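You operate a simulated robot arm through the tools that you are given. There is no shell and no other tool.

You run a simulated robot arm. Do the job below in one go: nothing can be reset, and whatever is moved stays where it is left.

JOB
Wash both marks off the worktop with the soapy sponge.
Fine: load the dish sponge at the soap dish first, and put it back. What is to be rubbed or washed off counts as gone when no trace of it is left.

Only the result counts: the job must be done as asked and must still hold three seconds after the hand-in. Knocking over, shifting, dropping, spilling or breaking anything else fails it.

ROBOT AND FRAMES
A 6-joint arm with a two-finger parallel gripper, fixed in place. Base frame: the origin is on the floor under the middle of its stand, x ahead of it, y to its left, z up; the work surface is at about z = 90. Units: cm, degrees, N and s.
With the tool pointing down near the work surface it reaches from about 24 to 66 cm from the base axis. Its first joint turns from -66.0 to 66.0 degrees. Payload 2.9 kg.
The tool frame sits at the grasp point between the pads (the TCP): z along the fingers, y along the line on which they close. The tips reach 3 cm beyond it. Largest opening 11 cm; finger width 2, thickness 1; the body of the gripper, 4.8 by 11.2 cm, starts 5.5 cm behind the TCP.
Orientation is told as [roll, pitch, yaw] about the base's x, y, z axes, in that order, counted from this pose: with the fingers straight down and closing along the base's y, the tool's x points along the base's -x, its y along +y and its z along -z.

CONTROLS
- The arm moves only by the tool drive_tool. Its argument "motion" is a list of rows, each a list of 3 entries, a list of its own where there are three numbers: the shift along the tool's x, y, z in units of 50 mm (1.0 is 50 mm), then the turn, a rotation vector about the tool's x, y, z in units of 5 degrees (1.0 is 5 degrees), then the finger opening in cm, from 0 to 11. In form: [[[tx, ty, tz], [ax, ay, az], jaw], ...]. A call has 1 to 20 rows; each row shifts and turns the commanded pose from where the row before left it, along the tool's axes as they then stand. A call with a number of a shift or a turn outside -1 to 1 is refused whole. A row lasts 0.2 s, in which the tool goes at most 5 cm and 8.6 degrees; a call with a longer step from one row to the next is refused whole, and so is a gripper value outside its range. A pose out of reach is approached as far as the arm can. The call stops where the force on the tool passes 40 N (or 10 N more than at its start, if that is more) or the arm is blocked; 0.2 s more then pass. Each finger travels about 10.8 cm/s and halts on what it meets, pressing with about 25 N; the grip force reading is that of the motor and also rises with nothing between the fingers. The clock runs only during rows and for 0.2 s after the last one: add rows that do not move to give the fingers time. The reply holds the time, the measured pose of the TCP, the force on the tool along the base axes, the opening and the grip force, in the units named above and with some noise, with the torque about the TCP (base axes, N m) and any sound that the robot's microphone picked up.
- Cameras (640 x 400 px; columns grow to the right, rows downward): "scene" is fixed at [9.13, 45.19, 137.95]; the picture's right is [-0.55, -0.83, 0.00], its down [-0.51, 0.34, -0.79] and it looks along [0.66, -0.44, -0.61] (base axes); focal length 279 px, centre (320, 200). "wrist" rides on the gripper at [7.2, 1.7, -10.3] in the tool frame; the picture's right is [-0.23, 0.97, 0.00], its down [-0.76, -0.18, -0.62] and it looks along [-0.61, -0.14, 0.78] (tool axes); focal length 222 px, centre (320, 200).
- get_image(camera): a new picture of that camera. No time passes.
- point_at(camera, pixels): for up to 12 pixels [column, row] of the newest picture of that camera ("zoom" is the newest enlarged one), the place [x, y, z] in the base frame of the surface seen there, good to about 0.2 cm. No time passes.
- enlarge(camera, box): a new picture of the part [left, top, right, bottom] of that camera's present view, enlarged. No time passes.
- job_done(): hands the job in; it is judged then, once.

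Open the gripper and draw the arm clear of the work before you hand the job in, unless the task says otherwise.

The tools are called after "Request:" as name(argument=value, ...) on one line, values as JSON. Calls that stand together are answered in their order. drive_tool: Moves the arm, as the interface text tells. Its arguments: {"type":"object","properties":{"motion":{"type":"array","items":{"type":"array"}}},"required":["motion"]} The other tools are called the same way: get_image (camera) takes a picture; point_at (camera, pixels) gives the place of the surface under pixels of a picture; enlarge (camera, box) takes an enlarged picture of a part of a camera's view; job_done () hands the job in.

At the start:

```text
clock: 0.0
eef_pos: [41.09, 6.99, 119.8]
ee_rot: [0.0, 0.0, 0.0]
contact_force: [0.0, 0.6, 0.0]
torque: [-0.01, 0.02, 0.02]
grip_width: 11.01
grip_force: 0.0
```

scene: 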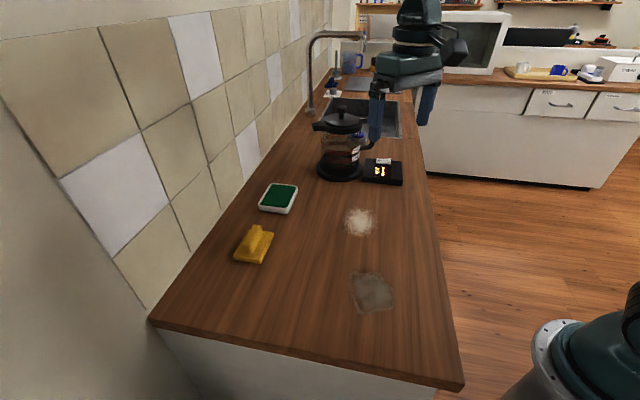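
wrist: 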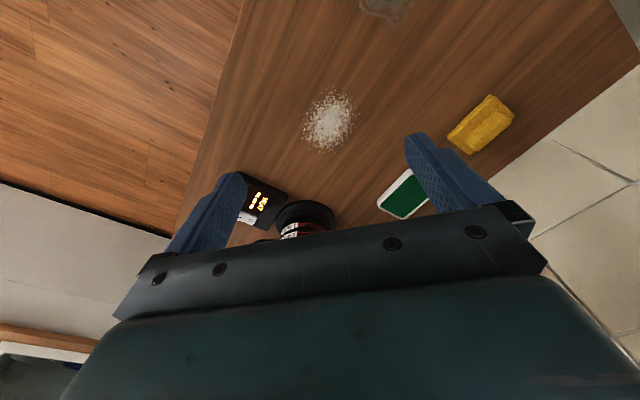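

The pictures show a yellow sponge at about (254,243), a green soap dish at (278,198), a white mark at (359,222) and a grey mark at (373,292). I enlarge this part to look closely.

Request:
enlarge(camera="scene", box=[210, 160, 450, 330])

Request:
point_at(camera="scene", pixels=[[254, 243], [278, 198], [359, 222], [373, 292], [258, 230], [240, 258], [262, 262], [270, 240], [340, 170], [383, 172], [148, 318], [463, 385]])

```text
2.35 times, centred on (330, 245) of scene
```

zoom: 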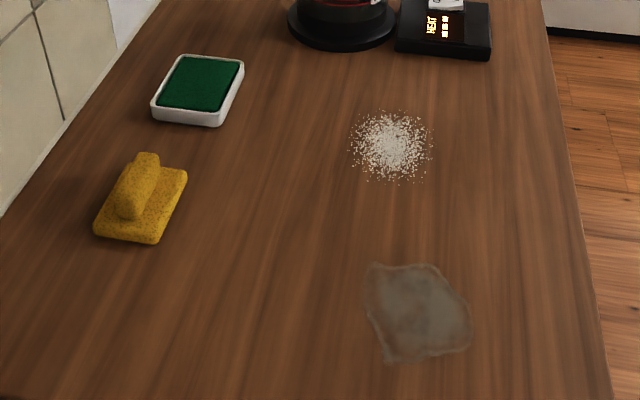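

```text
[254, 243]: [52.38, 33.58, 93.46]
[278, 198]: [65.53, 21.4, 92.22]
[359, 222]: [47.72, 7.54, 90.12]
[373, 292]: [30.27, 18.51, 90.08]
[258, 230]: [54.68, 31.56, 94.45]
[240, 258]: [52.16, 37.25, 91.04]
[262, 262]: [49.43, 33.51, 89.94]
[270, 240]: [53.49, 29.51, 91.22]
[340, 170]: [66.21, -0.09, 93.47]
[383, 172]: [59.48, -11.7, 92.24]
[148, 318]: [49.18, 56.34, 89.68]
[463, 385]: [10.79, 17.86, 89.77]
```

I measure the outlines of the dish, sponge and marks in the zoomed picture: dish corners near (180,57), (243,62), (220,122), (153,117), sponge corners near (187,170), (157,243), (95,235).

Request:
point_at(camera="zoom", pixels=[[182, 57], [242, 63], [218, 112], [154, 107], [198, 84], [220, 125], [153, 119], [185, 172], [157, 236], [96, 230], [147, 156], [128, 210]])

Request:
point_at(camera="zoom", pixels=[[349, 146], [435, 146], [395, 110], [395, 184], [370, 264], [428, 263], [472, 317], [462, 352], [392, 364], [366, 310], [137, 185], [160, 215]])

Request:
enlarge(camera="wrist", box=[280, 0, 560, 240])

```text
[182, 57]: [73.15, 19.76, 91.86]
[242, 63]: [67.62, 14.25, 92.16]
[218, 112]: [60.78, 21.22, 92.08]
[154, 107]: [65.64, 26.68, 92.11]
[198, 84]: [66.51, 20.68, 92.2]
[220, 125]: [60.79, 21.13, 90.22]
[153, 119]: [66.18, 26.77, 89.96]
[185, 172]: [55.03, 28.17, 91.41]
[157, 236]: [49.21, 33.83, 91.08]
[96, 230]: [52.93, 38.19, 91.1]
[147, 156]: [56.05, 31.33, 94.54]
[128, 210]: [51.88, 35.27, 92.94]
```

```text
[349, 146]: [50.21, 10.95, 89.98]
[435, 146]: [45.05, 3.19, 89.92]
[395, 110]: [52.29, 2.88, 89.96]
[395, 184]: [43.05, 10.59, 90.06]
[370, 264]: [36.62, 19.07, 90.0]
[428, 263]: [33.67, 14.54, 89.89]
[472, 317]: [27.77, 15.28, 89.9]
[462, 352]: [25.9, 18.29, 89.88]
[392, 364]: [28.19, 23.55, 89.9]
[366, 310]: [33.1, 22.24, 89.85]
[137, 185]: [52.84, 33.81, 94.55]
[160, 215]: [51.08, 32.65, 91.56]
```

```text
1.67 times, centred on (420, 120) of wrist
```

zoom: 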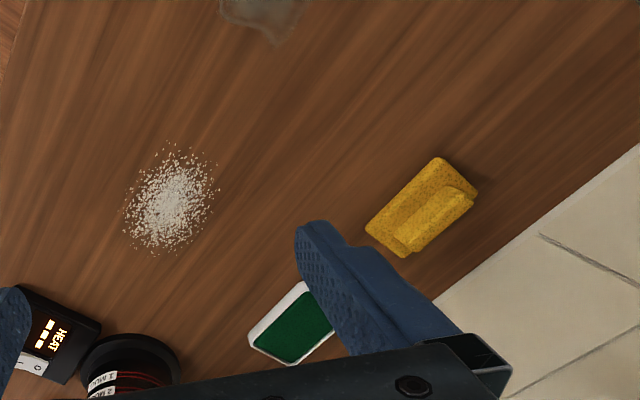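

The sponge's long side and handle run along about -45°, its centre is near (52.7, 33.5), and the dish centre is near (66.8, 20.5), which is about 70 cm out. Before planning the moves I check the pot, the faucet, the wall and the handle outline.

Request:
point_at(camera="scene", pixels=[[320, 125], [340, 110], [318, 170], [340, 180], [362, 168], [372, 145], [310, 110], [345, 35], [360, 38], [220, 180], [400, 185], [365, 180]])

Request:
enlarge(camera="scene", box=[220, 170, 320, 275])

```text
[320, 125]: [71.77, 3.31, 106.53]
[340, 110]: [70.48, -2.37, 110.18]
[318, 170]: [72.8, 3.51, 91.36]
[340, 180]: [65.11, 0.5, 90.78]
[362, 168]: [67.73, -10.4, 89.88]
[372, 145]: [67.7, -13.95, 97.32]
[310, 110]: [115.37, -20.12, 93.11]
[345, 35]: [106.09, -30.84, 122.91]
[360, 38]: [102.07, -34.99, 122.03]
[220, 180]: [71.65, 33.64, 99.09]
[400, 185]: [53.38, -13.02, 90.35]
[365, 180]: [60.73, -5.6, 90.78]
```

```text
3.81 times, centred on (270, 222) of scene
```

zoom: 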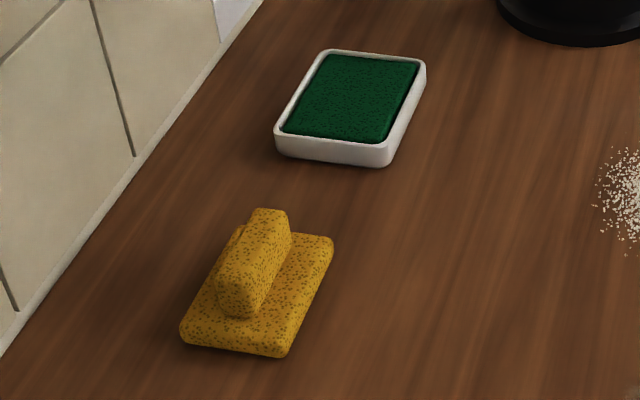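

The sponge handle runs along the sponge's long side. I measure the heights of the pad and rim to see whether the pad is recessed, and the handle's outline.

Request:
point_at(camera="zoom", pixels=[[330, 65], [370, 62], [410, 72], [350, 95], [300, 125], [340, 130], [375, 130], [390, 105], [325, 100], [360, 80], [350, 115], [395, 85]])

Request:
point_at(camera="zoom", pixels=[[279, 131], [300, 139], [340, 143], [380, 144], [390, 135], [405, 102], [420, 72], [400, 60], [370, 56], [330, 54], [305, 88], [290, 110]])

Request:
point_at(camera="zoom", pixels=[[253, 212], [287, 213], [292, 236], [254, 290], [217, 282], [236, 290], [220, 300], [250, 312], [265, 240], [252, 260], [330, 240], [283, 345]])

```text
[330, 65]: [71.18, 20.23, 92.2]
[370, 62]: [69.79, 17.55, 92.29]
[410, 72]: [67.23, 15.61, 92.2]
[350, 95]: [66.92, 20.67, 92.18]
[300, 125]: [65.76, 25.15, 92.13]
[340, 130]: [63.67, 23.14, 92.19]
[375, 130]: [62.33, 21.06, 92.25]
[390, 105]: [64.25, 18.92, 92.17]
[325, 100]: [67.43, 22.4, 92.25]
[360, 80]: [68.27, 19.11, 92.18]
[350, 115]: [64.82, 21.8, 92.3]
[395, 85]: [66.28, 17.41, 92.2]
```

```text
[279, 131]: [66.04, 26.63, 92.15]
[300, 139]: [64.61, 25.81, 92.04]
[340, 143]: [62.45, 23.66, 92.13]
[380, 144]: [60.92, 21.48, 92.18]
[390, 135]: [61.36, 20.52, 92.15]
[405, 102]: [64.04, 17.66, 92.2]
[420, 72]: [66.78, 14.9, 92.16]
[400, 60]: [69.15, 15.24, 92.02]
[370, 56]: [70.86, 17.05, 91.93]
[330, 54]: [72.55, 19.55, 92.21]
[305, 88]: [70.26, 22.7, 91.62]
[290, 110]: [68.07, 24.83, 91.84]
```

```text
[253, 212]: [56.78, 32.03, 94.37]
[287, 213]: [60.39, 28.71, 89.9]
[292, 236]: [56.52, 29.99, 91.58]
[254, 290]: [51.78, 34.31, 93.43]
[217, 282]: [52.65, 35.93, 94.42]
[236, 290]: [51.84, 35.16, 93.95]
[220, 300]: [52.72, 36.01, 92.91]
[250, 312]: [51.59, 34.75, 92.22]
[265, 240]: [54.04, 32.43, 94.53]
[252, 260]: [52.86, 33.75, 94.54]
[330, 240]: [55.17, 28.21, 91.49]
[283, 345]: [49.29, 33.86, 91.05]
```

The pad is flush with the rim at z ≈ 92.2, and the handle is about 2 cm thick with its top at z ≈ 94.5. The dish is near the reach limit, so with the gripper still empty I test a tilted pose (yaw 17°, tilt 20°) high above the dish.

Request:
drive_tool(motion=[[[0, 0, 0], [0, 0, -1], 6], [[0, 0, 0], [0, 0, -1], 6], [[0, 0, 0], [0, 0, -1], 6], [[0, 0, 0], [0, 0, -0.4], 6], [[0, 0, 0], [0, -1, 0], 6], [[0, 0, 0], [0, -1, 0], 6], [[0, 0, 0], [0, -1, 0], 6], [[0, 0, 0], [0, -1, 0], 6], [[0, 0, 0], [0, 0, 0], 6]])

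```text
clock: 2.0
eef_pos: [40.99, 6.93, 119.67]
ee_rot: [0.0, -20.1, 17.1]
contact_force: [-0.6, 0.0, 0.6]
torque: [0.0, 0.0, 0.04]
grip_width: 6.01
grip_force: 0.2
```

The pose follows the command: pitch -20 and yaw 17. Now I move towards the dish at z ≈ 101.

Request:
drive_tool(motion=[[[-0.509, 0.135, 0.6855], [0, 0, 0], 6], [[-0.509, 0.135, 0.6855], [0, 0, 0], 6], [[-0.509, 0.135, 0.6855], [0, 0, 0], 6], [[-0.509, 0.135, 0.6855], [0, 0, 0], 6], [[-0.509, 0.135, 0.6855], [0, 0, 0], 6], [[-0.509, 0.135, 0.6855], [0, 0, 0], 6], [[-0.509, 0.135, 0.6855], [0, 0, 0], 6], [[-0.509, 0.135, 0.6855], [0, 0, 0], 6], [[0, 0, 0], [0, 0, 0], 6]])

Request:
get_image(camera="scene")

Request:
get_image(camera="wrist")

```text
clock: 4.0
eef_pos: [66.67, 20.58, 100.82]
ee_rot: [0.0, -20.1, 16.9]
contact_force: [0.3, -0.8, 1.1]
torque: [-0.01, -0.01, 0.03]
grip_width: 5.98
grip_force: 0.1
```

```text
taken
```

scene: 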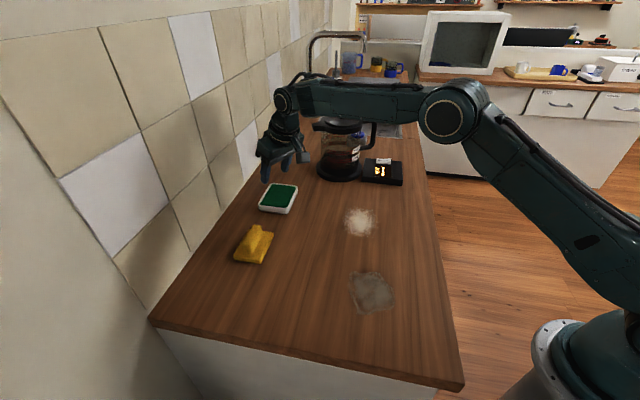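

```text
taken
```

wrist: 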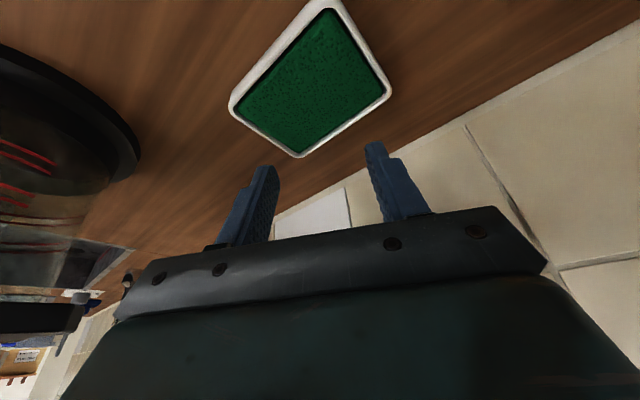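

The arm reaches (66.7, 20.6, 100.8) with a 20° tilt. With the sponge held the TCP will need to be near z ≈ 97 here, so I test that height, where the tips stay 1.5 cm above the dish.

Request:
drive_tool(motion=[[[0.13, 0, 0.357], [0, 0, 0], 6], [[0.13, 0, 0.357], [0, 0, 0], 6], [[0, 0, 0], [0, 0, 0], 6]])

Request:
get_image(camera="wrist")

```text
clock: 4.8
eef_pos: [66.71, 20.46, 97.16]
ee_rot: [0.0, -19.9, 17.1]
contact_force: [-0.9, 0.0, 0.2]
torque: [0.0, 0.0, 0.01]
grip_width: 6.0
grip_force: 0.1
```

```text
taken
```

wrist: 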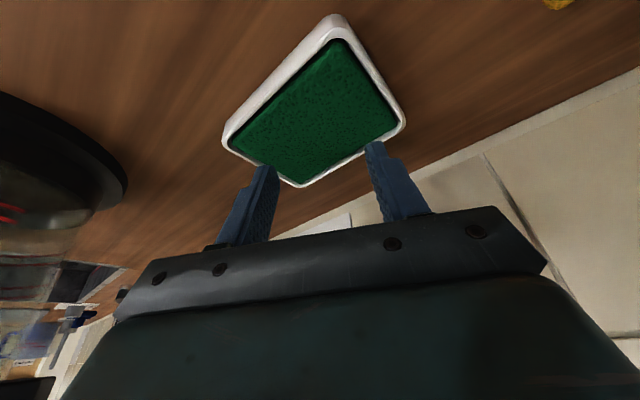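

The 20° tilt works at the needed height, so I keep it for the whole job. Now I rise, move over towards the sponge and turn to yaw -43° so the fingers close across the handle.

Request:
drive_tool(motion=[[[-0.205, 0, -0.564], [0, 0, 0], 6], [[-0.205, 0, -0.564], [0, 0, 0], 6], [[0.461, 0.568, -0.168], [0, 0, 0], 6], [[0.461, 0.568, -0.168], [0, 0, 0], 6], [[0.461, 0.568, -0.168], [0, 0, 0], 6], [[0.461, 0.568, -0.168], [0, 0, 0], 6], [[0, 0, 0], [0.342, 0, 0.94], 6], [[0, 0, 0], [0.342, 0, 0.94], 6], [[0, 0, 0], [0.342, 0, 0.94], 6], [[0, 0, 0], [0.342, 0, 0.94], 6], [[0, 0, 0], [0.342, 0, 0.94], 6], [[0, 0, 0], [0.342, 0, 0.94], 6], [[0, 0, 0], [0.342, 0, 0.94], 6], [[0, 0, 0], [0.342, 0, 0.94], 6], [[0, 0, 0], [0.342, 0, 0.94], 6], [[0, 0, 0], [0.342, 0, 0.94], 6], [[0, 0, 0], [0.342, 0, 0.94], 6], [[0, 0, 0], [0.342, 0, 0.94], 6], [[0, 0, 0], [0, 0, 0], 6]])

Request:
get_image(camera="wrist")

Request:
get_image(camera="scene")

```text
clock: 8.8
eef_pos: [53.9, 28.51, 103.11]
ee_rot: [0.0, -20.0, -43.2]
contact_force: [-0.3, 0.5, 1.1]
torque: [-0.02, -0.01, -0.02]
grip_width: 6.0
grip_force: 0.1
```

```text
taken
```

wrist: 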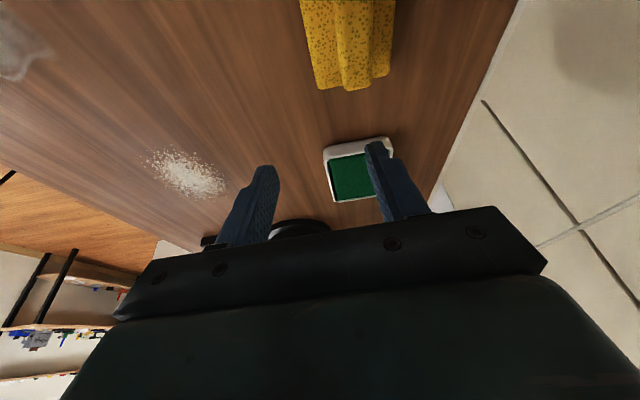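

```text
taken
```

scene: 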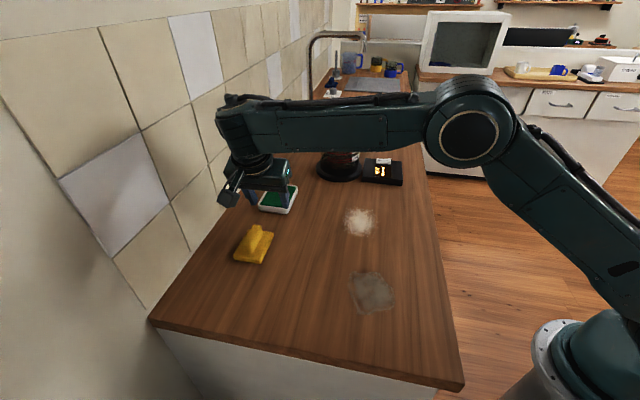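

The sponge's far part shows at (300–395, 0–90) in the wrist view. I measure its edges and handle in that view to refine centre and angle.

Request:
point_at(camera="wrist", pixels=[[302, 5], [308, 45], [316, 84], [392, 5], [390, 40], [386, 72], [338, 5], [346, 80], [370, 5], [370, 80], [354, 40], [357, 84]])

Request:
enlarge(camera="wrist", box=[260, 0, 440, 110])

```text
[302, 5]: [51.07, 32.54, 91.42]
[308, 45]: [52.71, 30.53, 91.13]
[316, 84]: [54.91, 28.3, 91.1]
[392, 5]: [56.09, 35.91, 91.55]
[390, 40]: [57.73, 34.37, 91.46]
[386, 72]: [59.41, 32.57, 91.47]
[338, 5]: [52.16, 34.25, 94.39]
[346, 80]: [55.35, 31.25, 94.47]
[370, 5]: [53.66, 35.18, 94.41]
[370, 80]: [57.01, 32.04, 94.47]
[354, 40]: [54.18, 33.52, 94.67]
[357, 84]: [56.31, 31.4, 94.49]
```

```text
3.56 times, centred on (350, 55) of wrist
```

zoom: 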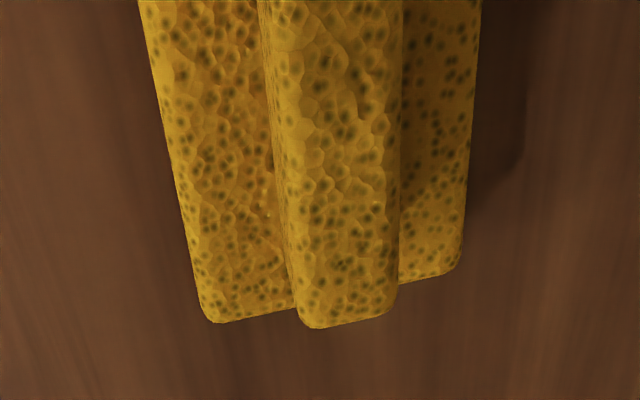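

Sponge centre comes out near (54.3, 33.3) with the axis at about -44°. I move over it to z ≈ 99.5 and check alignment.

Request:
drive_tool(motion=[[[0.328, 0.377, -0.12], [0.055, 0, 0.15], 5], [[0.328, 0.377, -0.12], [0, 0, 0], 5], [[0.12, 0, 0.329], [0, 0, 0], 5], [[0.12, 0, 0.329], [0, 0, 0], 5], [[0, 0, 0], [0, 0, 0], 5]])

Request:
get_image(camera="wrist")

Request:
get_image(camera="scene")

```text
clock: 10.0
eef_pos: [53.52, 32.14, 99.49]
ee_rot: [0.0, -20.0, -43.8]
contact_force: [-0.2, -0.6, 0.3]
torque: [0.01, -0.01, 0.02]
grip_width: 5.01
grip_force: 0.1
out of reach, approached as far as the arm can: row 2
```

```text
taken
```

wrist: 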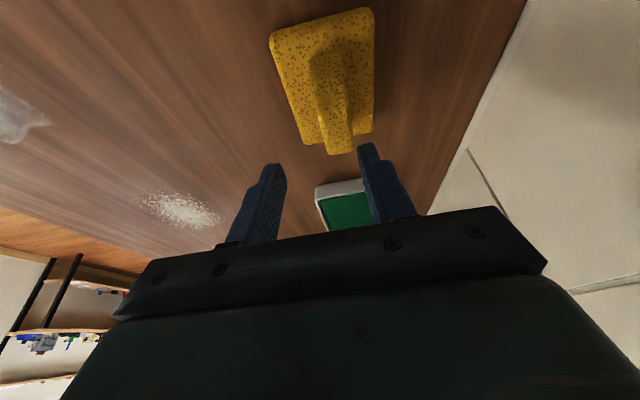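

```text
taken
```

scene: 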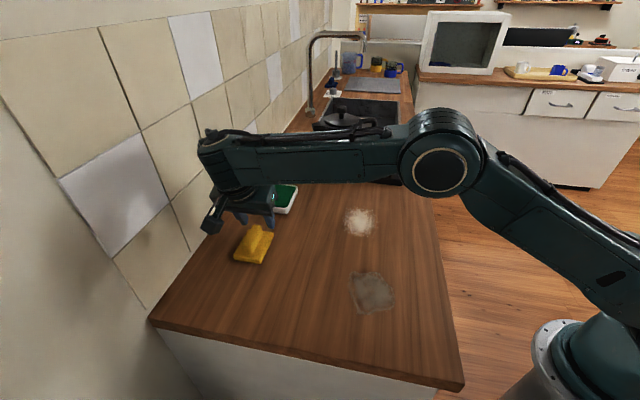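

Row 2 was clipped by reach at that height, so the TCP stopped at y = 32.1 instead of 33.65. Reach may be better lower down, so I lower to z ≈ 98.3 (tips still above the handle) and try the remaining shift.

Request:
drive_tool(motion=[[[0.082, 0, 0.2256], [0, 0, 0], 5], [[0.139, 0.276, -0.051], [0, 0, 0], 5], [[0, 0, 0], [0, 0, 0], 5]])

```text
clock: 10.8
eef_pos: [53.92, 33.58, 98.2]
ee_rot: [0.0, -20.0, -43.9]
contact_force: [-0.6, -0.4, 0.8]
torque: [-0.01, 0.0, -0.03]
grip_width: 5.01
grip_force: 0.1
```

Reached: (53.92, 33.58, 98.2). I look again to check the fingers straddle the handle.

Request:
get_image(camera="wrist")

Request:
enlarge(camera="scene", box=[190, 160, 310, 280])

```text
taken
```

wrist: 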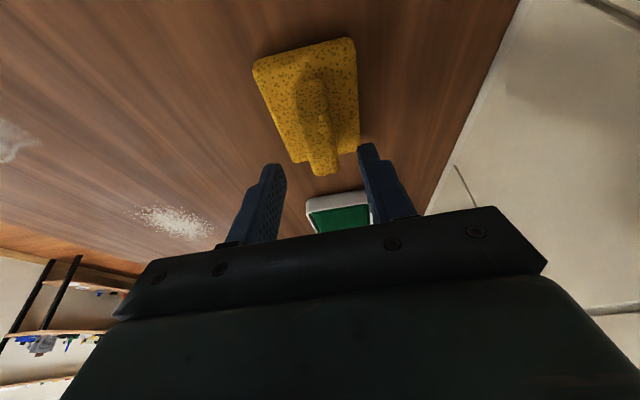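

```text
3.33 times, centred on (250, 220) of scene
```

zoom: 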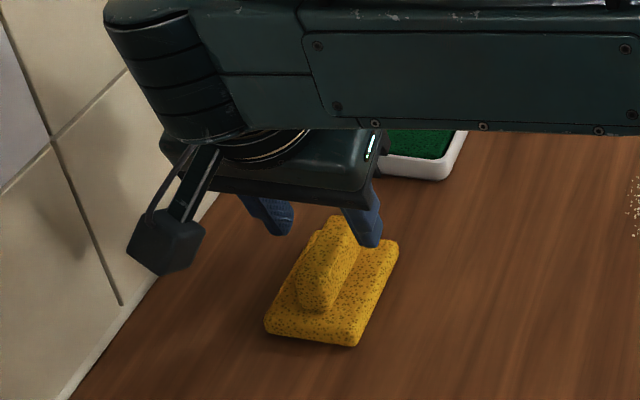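

The fingertips at (272,170) and (368,150) straddle the handle at about (320,150). I lower to z ≈ 94.9 and close.

Request:
drive_tool(motion=[[[0.113, 0, 0.31], [0, 0, 0], 5], [[0.113, 0, 0.31], [0, 0, 0], 5], [[0, 0, 0], [0, 0, 0], 5]])

Request:
enlarge(camera="scene", box=[190, 160, 310, 280])

Request:
get_image(camera="wrist")

```text
clock: 11.6
eef_pos: [53.96, 33.68, 94.98]
ee_rot: [-0.1, -20.0, -43.8]
contact_force: [0.2, -0.6, 0.4]
torque: [0.0, 0.03, -0.01]
grip_width: 5.0
grip_force: 0.1
```

```text
3.33 times, centred on (250, 220) of scene
```

zoom: 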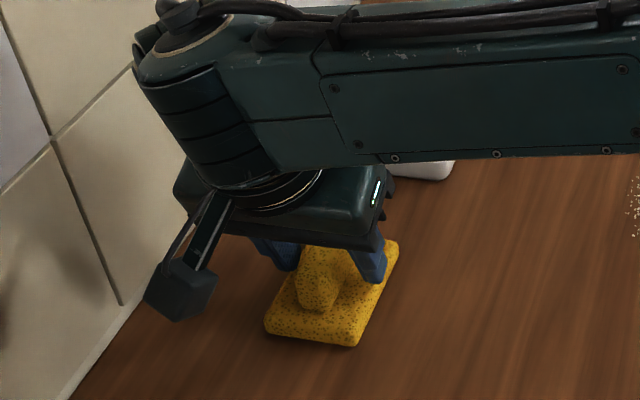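

```text
taken
```

wrist: 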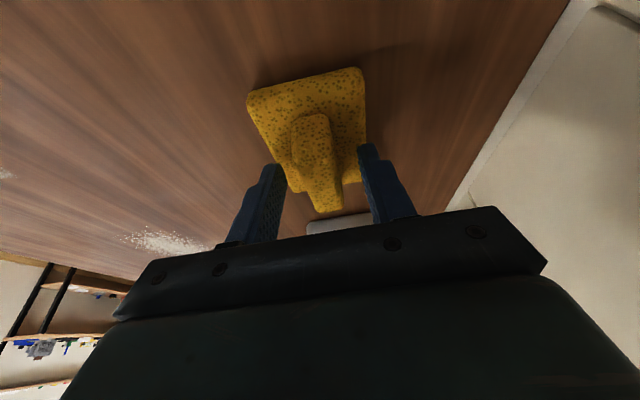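

The fingers are either side of the handle with no contact yet. Now I close on it.

Request:
drive_tool(motion=[[[0, 0, 0], [0, 0, 0], 3], [[0, 0, 0], [0, 0, 0], 1.5], [[0, 0, 0], [0, 0, 0], 0.8], [[0, 0, 0], [0, 0, 0], 0.8], [[0, 0, 0], [0, 0, 0], 0.8]])

Request:
get_image(camera="wrist")

```text
clock: 12.8
eef_pos: [53.95, 33.49, 94.99]
ee_rot: [0.0, -20.0, -43.8]
contact_force: [-0.7, 0.5, 1.6]
torque: [0.01, 0.04, -0.05]
grip_width: 2.12
grip_force: 25.3
```

```text
taken
```

wrist: 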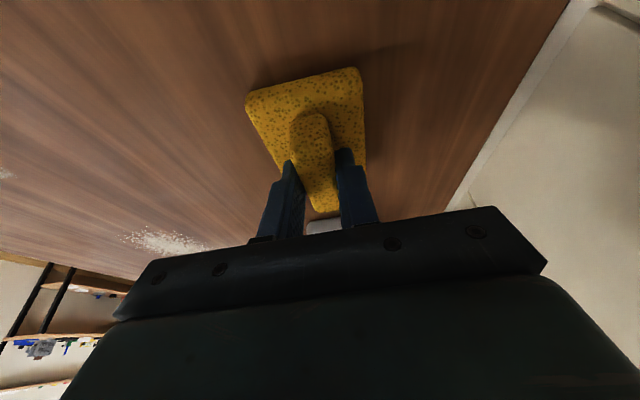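

The handle is held (width 2.12, grip 25 N). I lift, draw inwards and turn to yaw 17° for the dish.

Request:
drive_tool(motion=[[[-0.116, 0, -0.3195], [0, 0, 0], 0.8], [[-0.116, 0, -0.3195], [0, 0, 0], 0.8], [[-0.247, -0.532, -0.4], [0, 0, 0], 0.8], [[-0.247, -0.532, -0.4], [0, 0, 0], 0.8], [[0, 0, 0], [-0.342, 0, -0.94], 0.8], [[0, 0, 0], [-0.342, 0, -0.94], 0.8], [[0, 0, 0], [-0.342, 0, -0.94], 0.8], [[0, 0, 0], [-0.342, 0, -0.94], 0.8], [[0, 0, 0], [-0.342, 0, -0.94], 0.8], [[0, 0, 0], [-0.342, 0, -0.94], 0.8], [[0, 0, 0], [-0.342, 0, -0.94], 0.8], [[0, 0, 0], [-0.342, 0, -0.94], 0.8], [[0, 0, 0], [-0.342, 0, -0.94], 0.8], [[0, 0, 0], [-0.342, 0, -0.94], 0.8], [[0, 0, 0], [-0.342, 0, -0.94], 0.8], [[0, 0, 0], [-0.342, 0, -0.94], 0.8], [[0, 0, 0], [-0.058, 0, -0.16], 0.8], [[0, 0, 0], [0, 0, 0], 0.8]])

Request:
get_image(camera="wrist")

Request:
get_image(camera="scene")

```text
clock: 16.6
eef_pos: [50.89, 29.09, 102.97]
ee_rot: [0.0, -20.0, 17.0]
contact_force: [-0.3, -0.2, -0.8]
torque: [0.0, -0.03, 0.05]
grip_width: 2.13
grip_force: 25.3
```

```text
taken
```

wrist: 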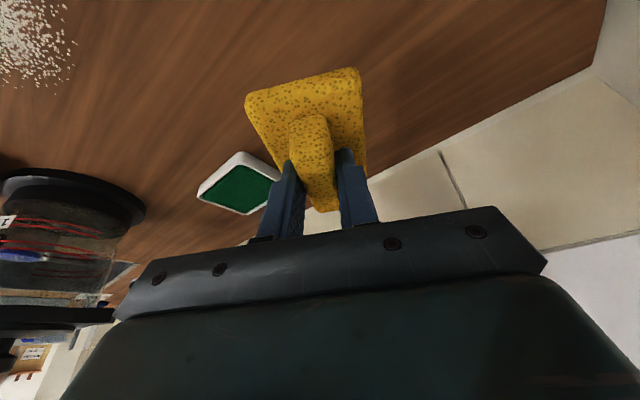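

```text
taken
```

scene: 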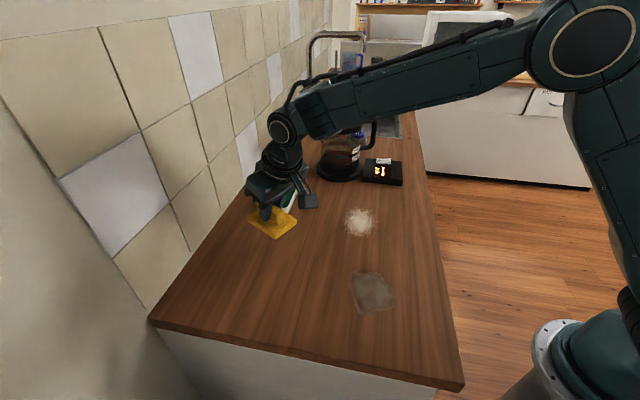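

The sponge stays in the same pose in the grip. I measure the sponge's corners relative to the TCP before placing it on the dish.

Request:
point_at(camera="wrist", pixels=[[249, 97], [354, 71], [363, 160], [281, 165], [262, 130], [362, 120], [310, 118], [305, 85]])

Request:
point_at(camera="scene", pixels=[[248, 218], [274, 238], [297, 222], [258, 222], [285, 225]])

Request:
enlarge(camera="scene", box=[220, 130, 340, 250])

```text
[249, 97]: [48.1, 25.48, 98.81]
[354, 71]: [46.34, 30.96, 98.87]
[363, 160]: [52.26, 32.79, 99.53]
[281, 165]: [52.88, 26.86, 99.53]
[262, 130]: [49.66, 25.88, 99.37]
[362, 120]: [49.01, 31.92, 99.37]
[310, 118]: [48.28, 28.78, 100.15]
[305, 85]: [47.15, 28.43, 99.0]
```

```text
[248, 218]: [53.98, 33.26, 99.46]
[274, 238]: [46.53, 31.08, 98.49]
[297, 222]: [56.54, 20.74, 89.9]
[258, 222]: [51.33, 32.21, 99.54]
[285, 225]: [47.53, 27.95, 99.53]
```

```text
3.33 times, centred on (280, 190) of scene
```

zoom: 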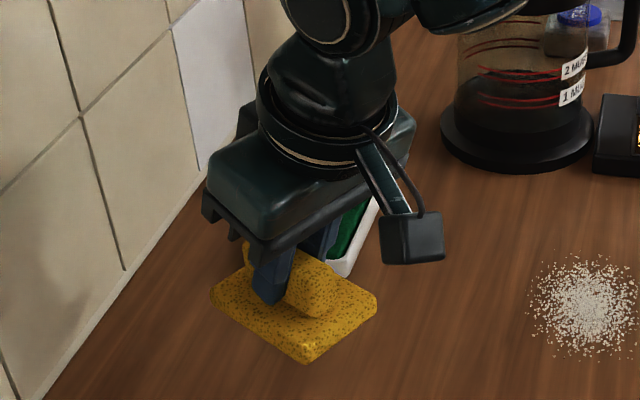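

The sponge centre is about 0.25 cm ahead of the TCP. I carry it over the dish centre and come down to z ≈ 98.7, which leaves about 1.5 cm to the pad.

Request:
drive_tool(motion=[[[-0.467, -0.522, 0.17], [0, 0, 0], 0.8], [[-0.467, -0.522, 0.17], [0, 0, 0], 0.8], [[-0.467, -0.522, 0.17], [0, 0, 0], 0.8], [[-0.467, -0.522, 0.17], [0, 0, 0], 0.8], [[-0.467, -0.522, 0.17], [0, 0, 0], 0.8], [[0.147, 0, 0.404], [0, 0, 0], 0.8], [[0.147, 0, 0.404], [0, 0, 0], 0.8], [[0, 0, 0], [0, 0, 0], 0.8]])

Request:
get_image(camera="wrist")

Request:
enlarge(camera="scene", box=[220, 130, 340, 250])

```text
clock: 18.4
eef_pos: [66.67, 20.35, 98.68]
ee_rot: [0.0, -20.1, 17.1]
contact_force: [0.2, -0.6, 0.1]
torque: [-0.03, 0.04, -0.05]
grip_width: 2.11
grip_force: 25.0
```

```text
taken
```

wrist: 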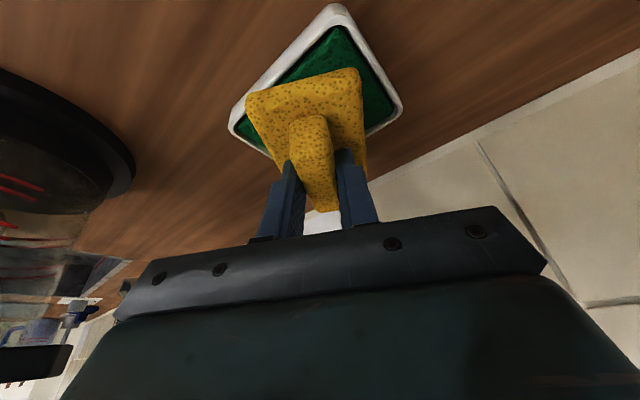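

```text
3.33 times, centred on (280, 190) of scene
```

zoom: 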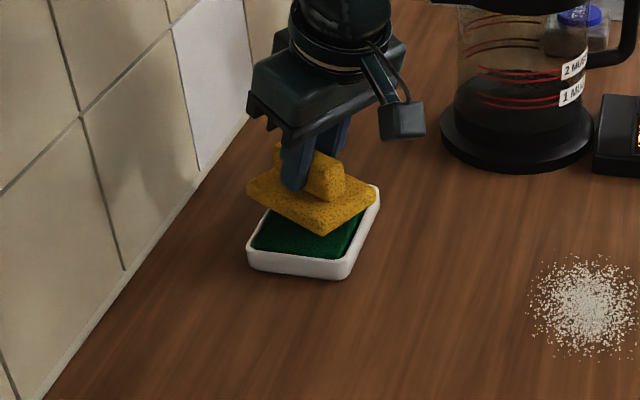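

The sponge sits over the pad. I lower in small steps to touch it and watch the force.

Request:
drive_tool(motion=[[[0.034, 0, 0.094], [0, 0, 0], 0.8], [[0.034, 0, 0.094], [0, 0, 0], 0.8], [[0.0137, 0, 0.0376], [0, 0, 0], 0.8], [[0.0137, 0, 0.0376], [0, 0, 0], 0.8], [[0, 0, 0], [0, 0, 0], 0.8]])

```text
clock: 19.6
eef_pos: [66.69, 20.27, 97.21]
ee_rot: [0.0, -20.0, 17.2]
contact_force: [-1.0, -0.1, -0.7]
torque: [0.04, 0.02, 0.02]
grip_width: 2.1
grip_force: 25.1
```

No contact yet at z = 97.2. I continue down in 0.15 cm steps.

Request:
drive_tool(motion=[[[0.0103, 0, 0.0282], [0, 0, 0], 0.8], [[0.0103, 0, 0.0282], [0, 0, 0], 0.8], [[0, 0, 0], [0, 0, 0], 0.8]])

```text
clock: 20.4
eef_pos: [66.66, 20.36, 97.08]
ee_rot: [0.0, -20.2, 17.2]
contact_force: [-4.0, -1.0, 11.4]
torque: [-0.14, 0.32, -0.01]
grip_width: 2.13
grip_force: 25.8
```

Contact on the pad with about 11 N. I hold there for a second and take a look.

Request:
drive_tool(motion=[[[0, 0, 0], [0, 0, 0], 0.8], [[0, 0, 0], [0, 0, 0], 0.8], [[0, 0, 0], [0, 0, 0], 0.8], [[0, 0, 0], [0, 0, 0], 0.8], [[0, 0, 0], [0, 0, 0], 0.8]])

Request:
enlarge(camera="scene", box=[220, 130, 340, 250])

Request:
get_image(camera="wrist")

```text
clock: 21.6
eef_pos: [66.7, 20.35, 97.25]
ee_rot: [0.1, -20.3, 17.1]
contact_force: [0.9, 0.4, 17.9]
torque: [0.0, -0.09, 0.0]
grip_width: 2.16
grip_force: 25.4
```

```text
3.33 times, centred on (280, 190) of scene
```

zoom: 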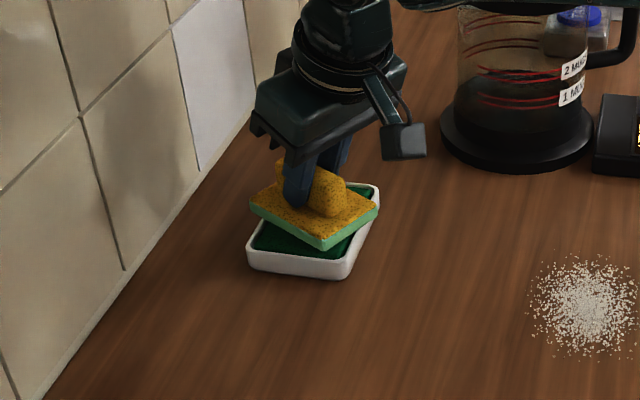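

```text
taken
```

wrist: 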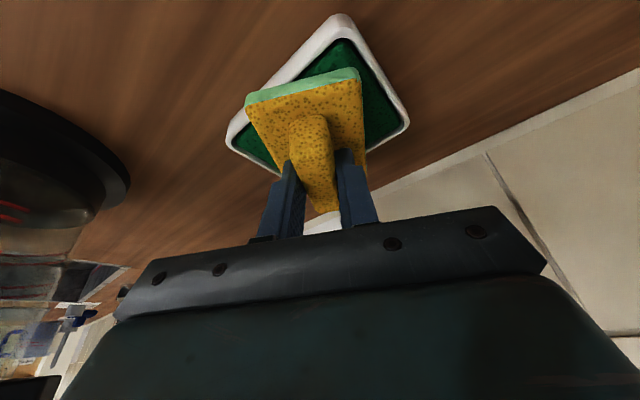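

The sponge's underside and sides have turned green, so it is loaded. I lift off the dish, carry it over to above the white mark and turn to yaw 45°.

Request:
drive_tool(motion=[[[-0.034, 0, -0.094], [0, 0, 0], 0.8], [[-0.171, 0, -0.47], [0, 0, 0], 0.8], [[-0.171, 0, -0.47], [0, 0, 0], 0.8], [[0.719, -0.239, -0.173], [0, 0, 0], 0.8], [[0.719, -0.239, -0.173], [0, 0, 0], 0.8], [[0.719, -0.239, -0.173], [0, 0, 0], 0.8], [[0.719, -0.239, -0.173], [0, 0, 0], 0.8], [[0.719, -0.239, -0.173], [0, 0, 0], 0.8], [[0.719, -0.239, -0.173], [0, 0, 0], 0.8], [[0, 0, 0], [-0.342, 0, -0.94], 0.8], [[0, 0, 0], [-0.342, 0, -0.94], 0.8], [[0, 0, 0], [-0.342, 0, -0.94], 0.8], [[0, 0, 0], [-0.342, 0, -0.94], 0.8], [[0, 0, 0], [-0.342, 0, -0.94], 0.8], [[0, 0, 0], [-0.205, 0, -0.564], 0.8], [[0, 0, 0], [0, 0, 0], 0.8]])

Request:
get_image(camera="scene")

Request:
get_image(camera="wrist")

```text
clock: 25.0
eef_pos: [47.71, 7.03, 99.88]
ee_rot: [0.0, -19.9, 45.1]
contact_force: [-0.1, -0.3, -0.5]
torque: [0.0, 0.01, 0.0]
grip_width: 2.14
grip_force: 25.2
```

```text
taken
```

scene: 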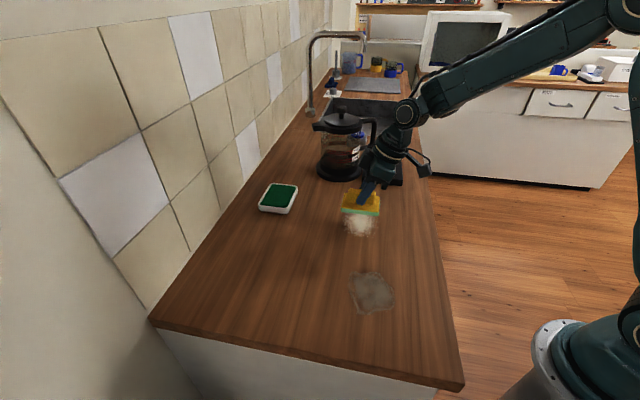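

```text
taken
```

wrist: 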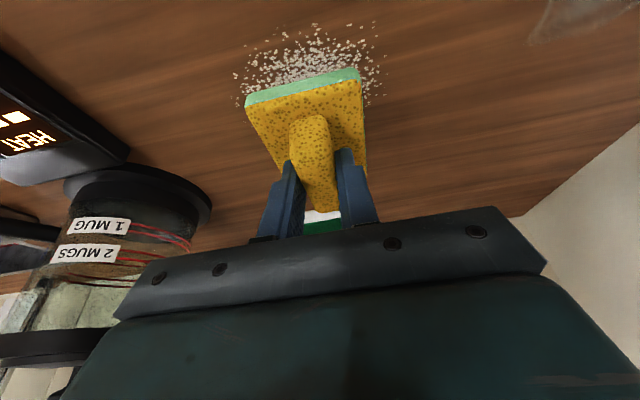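

The mark extends beyond the sponge towards the near side in the wrist view, with specks from (236,76) to (382,85). I measure the outermost specks to plan the strokes.

Request:
point_at(camera="wrist", pixels=[[236, 76], [245, 46], [285, 36], [318, 24], [375, 26], [384, 60], [384, 85], [366, 103], [238, 103], [300, 60]])

Request:
enlarge(camera="wrist", box=[200, 0, 420, 140])

Request:
enlarge(camera="scene", box=[310, 150, 450, 240])

```text
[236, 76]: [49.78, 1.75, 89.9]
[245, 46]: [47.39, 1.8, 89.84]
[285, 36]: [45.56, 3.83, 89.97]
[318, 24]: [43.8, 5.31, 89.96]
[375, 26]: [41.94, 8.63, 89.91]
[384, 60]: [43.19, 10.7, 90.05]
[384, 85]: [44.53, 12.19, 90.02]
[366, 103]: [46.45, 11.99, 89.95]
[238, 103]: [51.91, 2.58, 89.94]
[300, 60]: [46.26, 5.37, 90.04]
```

```text
2.86 times, centred on (310, 70) of wrist
```

zoom: 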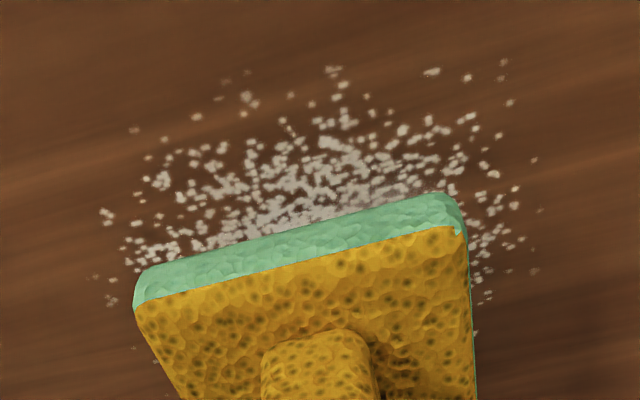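

```text
4.44 times, centred on (380, 195) of scene
```

zoom: 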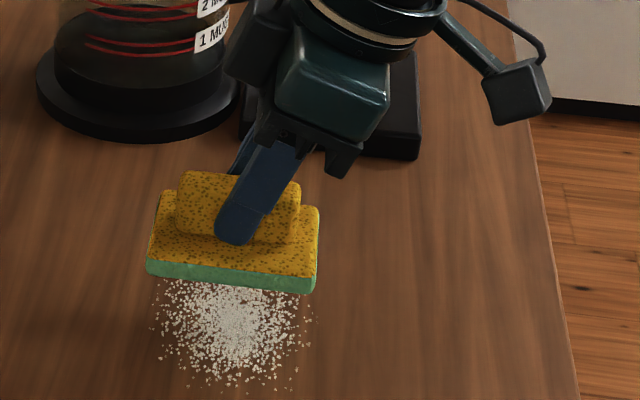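

The mark spans about 9.3 by 12 cm, so two overlapping strips across it are enough. I move to the start of the first strip and come down to the worktop.

Request:
drive_tool(motion=[[[0.194, -0.553, -0.07], [0, 0, 0], 0.8], [[0.194, -0.553, -0.07], [0, 0, 0], 0.8], [[0.15, 0, 0.414], [0, 0, 0], 0.8], [[0.15, 0, 0.414], [0, 0, 0], 0.8], [[0.0137, 0, 0.0376], [0, 0, 0], 0.8], [[0.0137, 0, 0.0376], [0, 0, 0], 0.8], [[0.0137, 0, 0.0376], [0, 0, 0], 0.8], [[0, 0, 0], [0, 0, 0], 0.8], [[0, 0, 0], [0, 0, 0], 0.8]])

```text
clock: 27.0
eef_pos: [50.18, 1.55, 94.98]
ee_rot: [-0.1, -20.0, 45.1]
contact_force: [-0.6, -1.1, 3.5]
torque: [0.16, -0.09, 0.03]
grip_width: 2.15
grip_force: 25.2
```

Light contact of 3.5 N. I press 0.15 cm more and sweep the first stroke across the mark.

Request:
drive_tool(motion=[[[0.0103, 0, 0.0282], [0, 0, 0], 0.8], [[0, 0, 0], [0, 0, 0], 0.8], [[0, 0.2, 0], [0, 0, 0], 0.8], [[0, 0.2, 0], [0, 0, 0], 0.8], [[0, 0.2, 0], [0, 0, 0], 0.8]])

Request:
get_image(camera="wrist")

```text
clock: 28.2
eef_pos: [48.29, 3.73, 94.97]
ee_rot: [-0.3, -20.2, 45.1]
contact_force: [9.4, -10.1, 19.3]
torque: [-0.14, -0.12, 0.04]
grip_width: 2.15
grip_force: 25.6
```

```text
taken
```

wrist: 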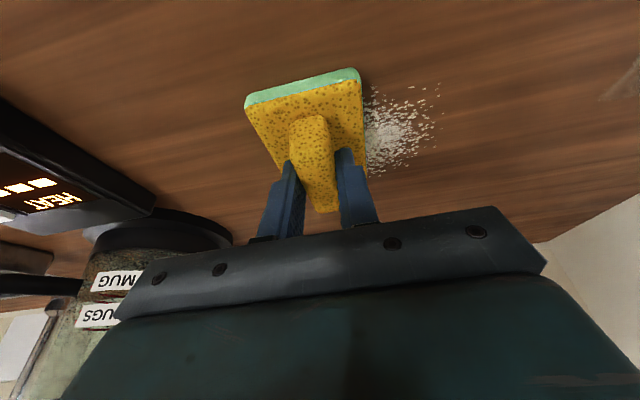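

The stroke wipes cleanly with 19 N down and about 14 N sideways. I finish this stroke and sweep back.

Request:
drive_tool(motion=[[[0, 0.25, 0], [0, 0, 0], 0.8], [[0, 0.25, 0], [0, 0, 0], 0.8], [[0, 0.25, 0], [0, 0, 0], 0.8], [[0, 0.25, 0], [0, 0, 0], 0.8], [[0, 0.25, 0], [0, 0, 0], 0.8], [[0, 0.25, 0], [0, 0, 0], 0.8], [[0, 0.25, 0], [0, 0, 0], 0.8], [[0, 0, 0], [0, 0, 0], 0.8]])

Request:
get_image(camera="wrist")

Request:
enlarge(camera="scene", box=[310, 150, 450, 260])

```text
clock: 30.0
eef_pos: [42.11, 9.94, 95.04]
ee_rot: [-0.2, -20.1, 45.1]
contact_force: [9.7, -10.6, 23.6]
torque: [-0.12, -0.16, -0.09]
grip_width: 2.12
grip_force: 25.3
```

```text
taken
```

wrist: 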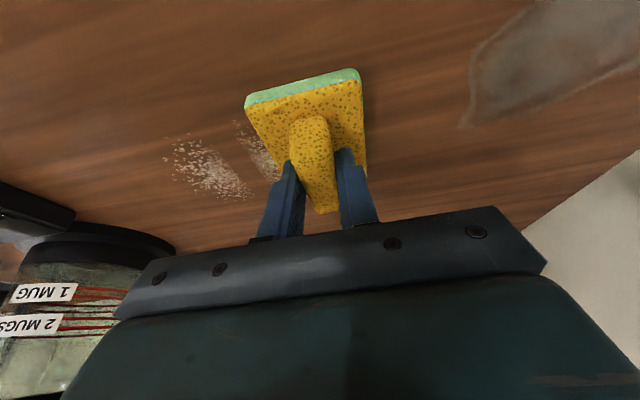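

```text
3.64 times, centred on (380, 205) of scene
```

zoom: 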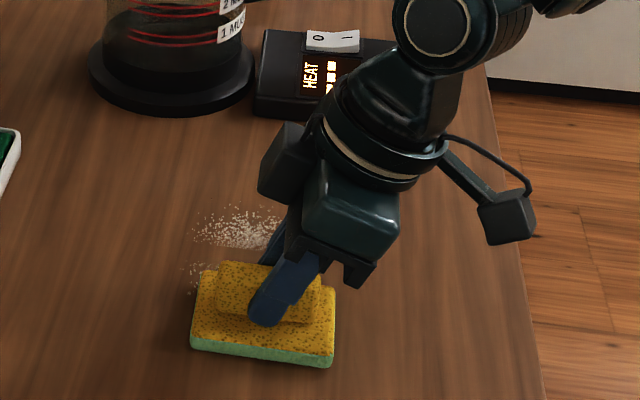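

Some residue remains at (165–250, 135–200) and (235–275, 120–180) in the wrist view. I measure where it lies.

Request:
point_at(camera="wrist", pixels=[[168, 140], [175, 178], [245, 195], [210, 150], [236, 122], [250, 150], [275, 170], [200, 185], [195, 140], [225, 175]])

Request:
enlarge(camera="wrist", box=[140, 80, 320, 220])

```text
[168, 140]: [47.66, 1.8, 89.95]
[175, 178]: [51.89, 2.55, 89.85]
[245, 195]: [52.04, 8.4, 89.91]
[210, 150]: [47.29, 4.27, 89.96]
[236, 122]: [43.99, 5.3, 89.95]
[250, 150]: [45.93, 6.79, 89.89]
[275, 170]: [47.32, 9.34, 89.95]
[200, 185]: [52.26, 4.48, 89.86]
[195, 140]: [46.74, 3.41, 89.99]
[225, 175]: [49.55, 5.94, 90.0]
```

```text
2.86 times, centred on (230, 150) of wrist
```

zoom: 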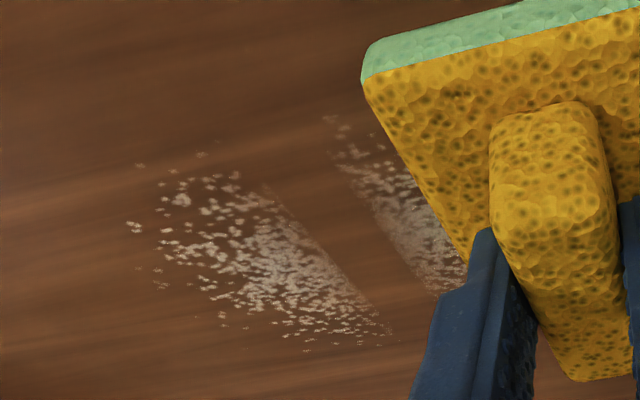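

One pass only faded the mark, so it needs several rubs. I sweep back over the same strip.

Request:
drive_tool(motion=[[[0, -0.2, 0], [0, 0, 0], 0.8], [[0, -0.2, 0], [0, 0, 0], 0.8], [[0, -0.2, 0], [0, 0, 0], 0.8], [[0, -0.2, 0], [0, 0, 0], 0.8], [[0, -0.2, 0], [0, 0, 0], 0.8], [[0, -0.2, 0], [0, 0, 0], 0.8], [[0, -0.2, 0], [0, 0, 0], 0.8], [[0, -0.2, 0], [0, 0, 0], 0.8], [[0, -0.2, 0], [0, 0, 0], 0.8], [[0, -0.2, 0], [0, 0, 0], 0.8], [[0, -0.2, 0], [0, 0, 0], 0.8], [[0, -0.2, 0], [0, 0, 0], 0.8], [[0, 0, 0], [0, 0, 0], 0.8]])

Request:
get_image(camera="wrist")

Request:
enlarge(camera="scene", box=[310, 150, 450, 260])

```text
clock: 30.4
eef_pos: [42.07, 9.9, 94.86]
ee_rot: [0.7, -20.3, 45.5]
contact_force: [-6.8, -0.7, 9.8]
torque: [-0.25, 0.05, -0.17]
grip_width: 2.14
grip_force: 25.2
stopped in row 2: the force on the tool passed its limit at 46 N (the readings are from after the stop); the commanded pose is now the measured one
```

```text
taken
```

wrist: 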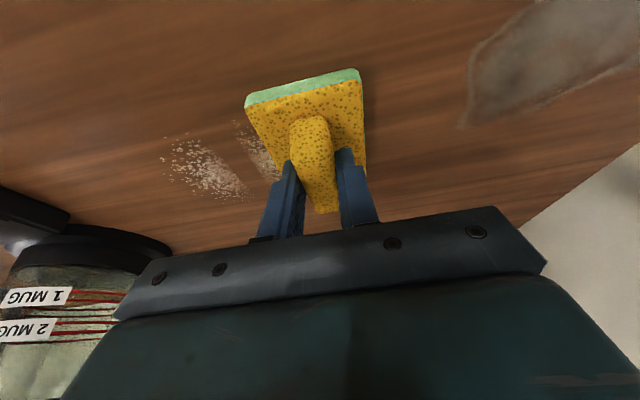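

```text
3.64 times, centred on (380, 205) of scene
```

zoom: 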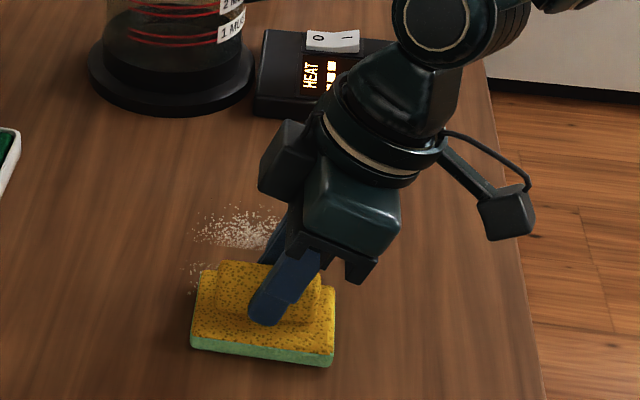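

Reversing under pressure spiked to 46 N and stopped the move. I lift slightly to unload and read the pose.

Request:
drive_tool(motion=[[[-0.034, 0, -0.094], [0, 0, 0], 0.8], [[0, 0, 0], [0, 0, 0], 0.8]])

Request:
get_image(camera="wrist")

```text
clock: 31.0
eef_pos: [42.16, 9.99, 95.43]
ee_rot: [0.8, -20.2, 45.5]
contact_force: [0.7, 0.3, -0.6]
torque: [-0.03, 0.01, 0.01]
grip_width: 2.15
grip_force: 24.8
```

```text
taken
```

wrist: 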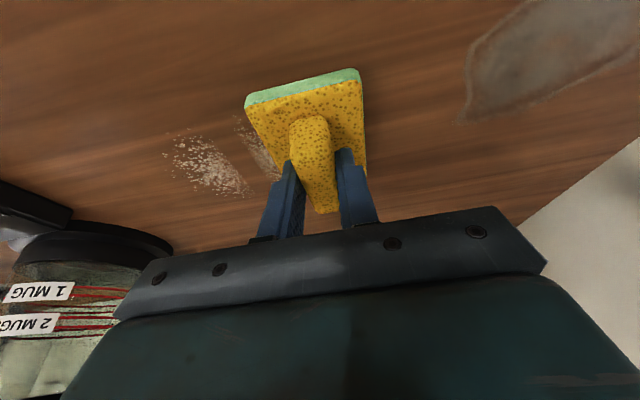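

Unloaded. I correct the small orientation error, press again a bit more lightly, and sweep back.

Request:
drive_tool(motion=[[[0, 0, 0], [0.194, 0.04, 0.094], 0.8], [[0.0274, 0, 0.0752], [0, 0, 0], 0.8], [[0.0068, -0.1, 0.0188], [0, 0, 0], 0.8], [[0, -0.2, 0], [0, 0, 0], 0.8], [[0, -0.2, 0], [0, 0, 0], 0.8]])

```text
clock: 32.2
eef_pos: [43.8, 8.22, 94.94]
ee_rot: [-0.1, -20.0, 45.1]
contact_force: [-4.3, 4.3, 8.4]
torque: [0.27, -0.06, 0.11]
grip_width: 2.13
grip_force: 25.5
```

Stable at 8 N. I continue this sweep to the far end.

Request:
drive_tool(motion=[[[0, -0.2, 0], [0, 0, 0], 0.8], [[0, -0.2, 0], [0, 0, 0], 0.8], [[0, -0.2, 0], [0, 0, 0], 0.8], [[0, -0.2, 0], [0, 0, 0], 0.8], [[0, -0.2, 0], [0, 0, 0], 0.8], [[0, -0.2, 0], [0, 0, 0], 0.8], [[0, -0.2, 0], [0, 0, 0], 0.8], [[0, -0.2, 0], [0, 0, 0], 0.8], [[0, -0.2, 0], [0, 0, 0], 0.8], [[0, -0.2, 0], [0, 0, 0], 0.8]])

Request:
get_image(camera="wrist")

Request:
enlarge(camera="scene", box=[310, 150, 450, 260])

```text
clock: 34.4
eef_pos: [50.95, 1.21, 94.88]
ee_rot: [-0.1, -20.1, 45.1]
contact_force: [-7.8, 9.2, 15.6]
torque: [0.15, 0.21, -0.01]
grip_width: 2.14
grip_force: 24.8
```

```text
taken
```

wrist: 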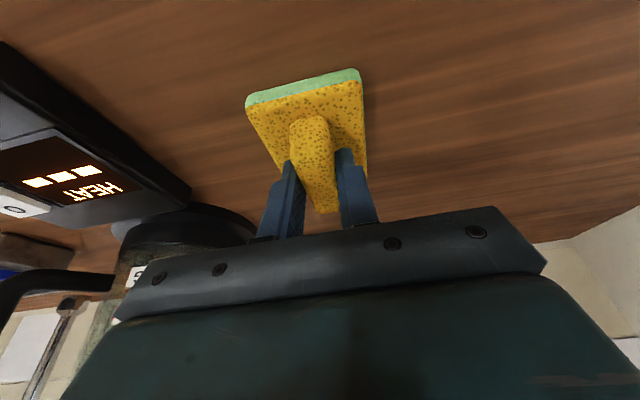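

```text
3.64 times, centred on (380, 205) of scene
```

zoom: 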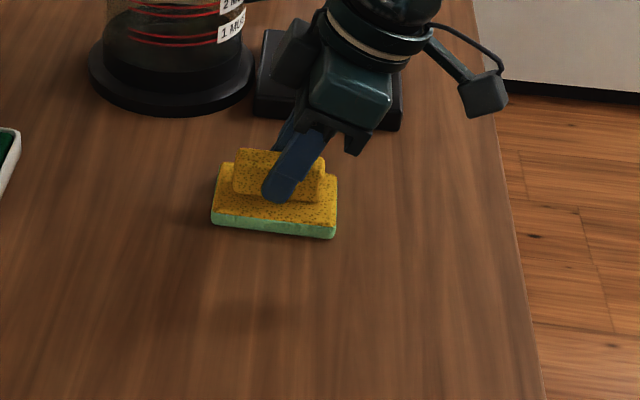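

No white is visible outside the sponge in the scene zoom. For the far side of the mark I lift, shift 3 cm outwards and sweep a second overlapping strip.

Request:
drive_tool(motion=[[[-0.041, 0, -0.113], [0, 0, 0], 0.8], [[-0.564, 0, 0.205], [0, 0, 0], 0.8], [[0.0342, 0, 0.094], [0, 0, 0], 0.8], [[0.0068, 0.1, 0.0188], [0, 0, 0], 0.8], [[0, 0.2, 0], [0, 0, 0], 0.8], [[0, 0.2, 0], [0, 0, 0], 0.8], [[0, 0.2, 0], [0, 0, 0], 0.8], [[0, 0.2, 0], [0, 0, 0], 0.8]])

```text
clock: 36.2
eef_pos: [49.99, 6.25, 94.92]
ee_rot: [-0.2, -19.9, 45.0]
contact_force: [1.2, -3.2, 2.7]
torque: [0.02, 0.0, 0.0]
grip_width: 2.13
grip_force: 25.5
```

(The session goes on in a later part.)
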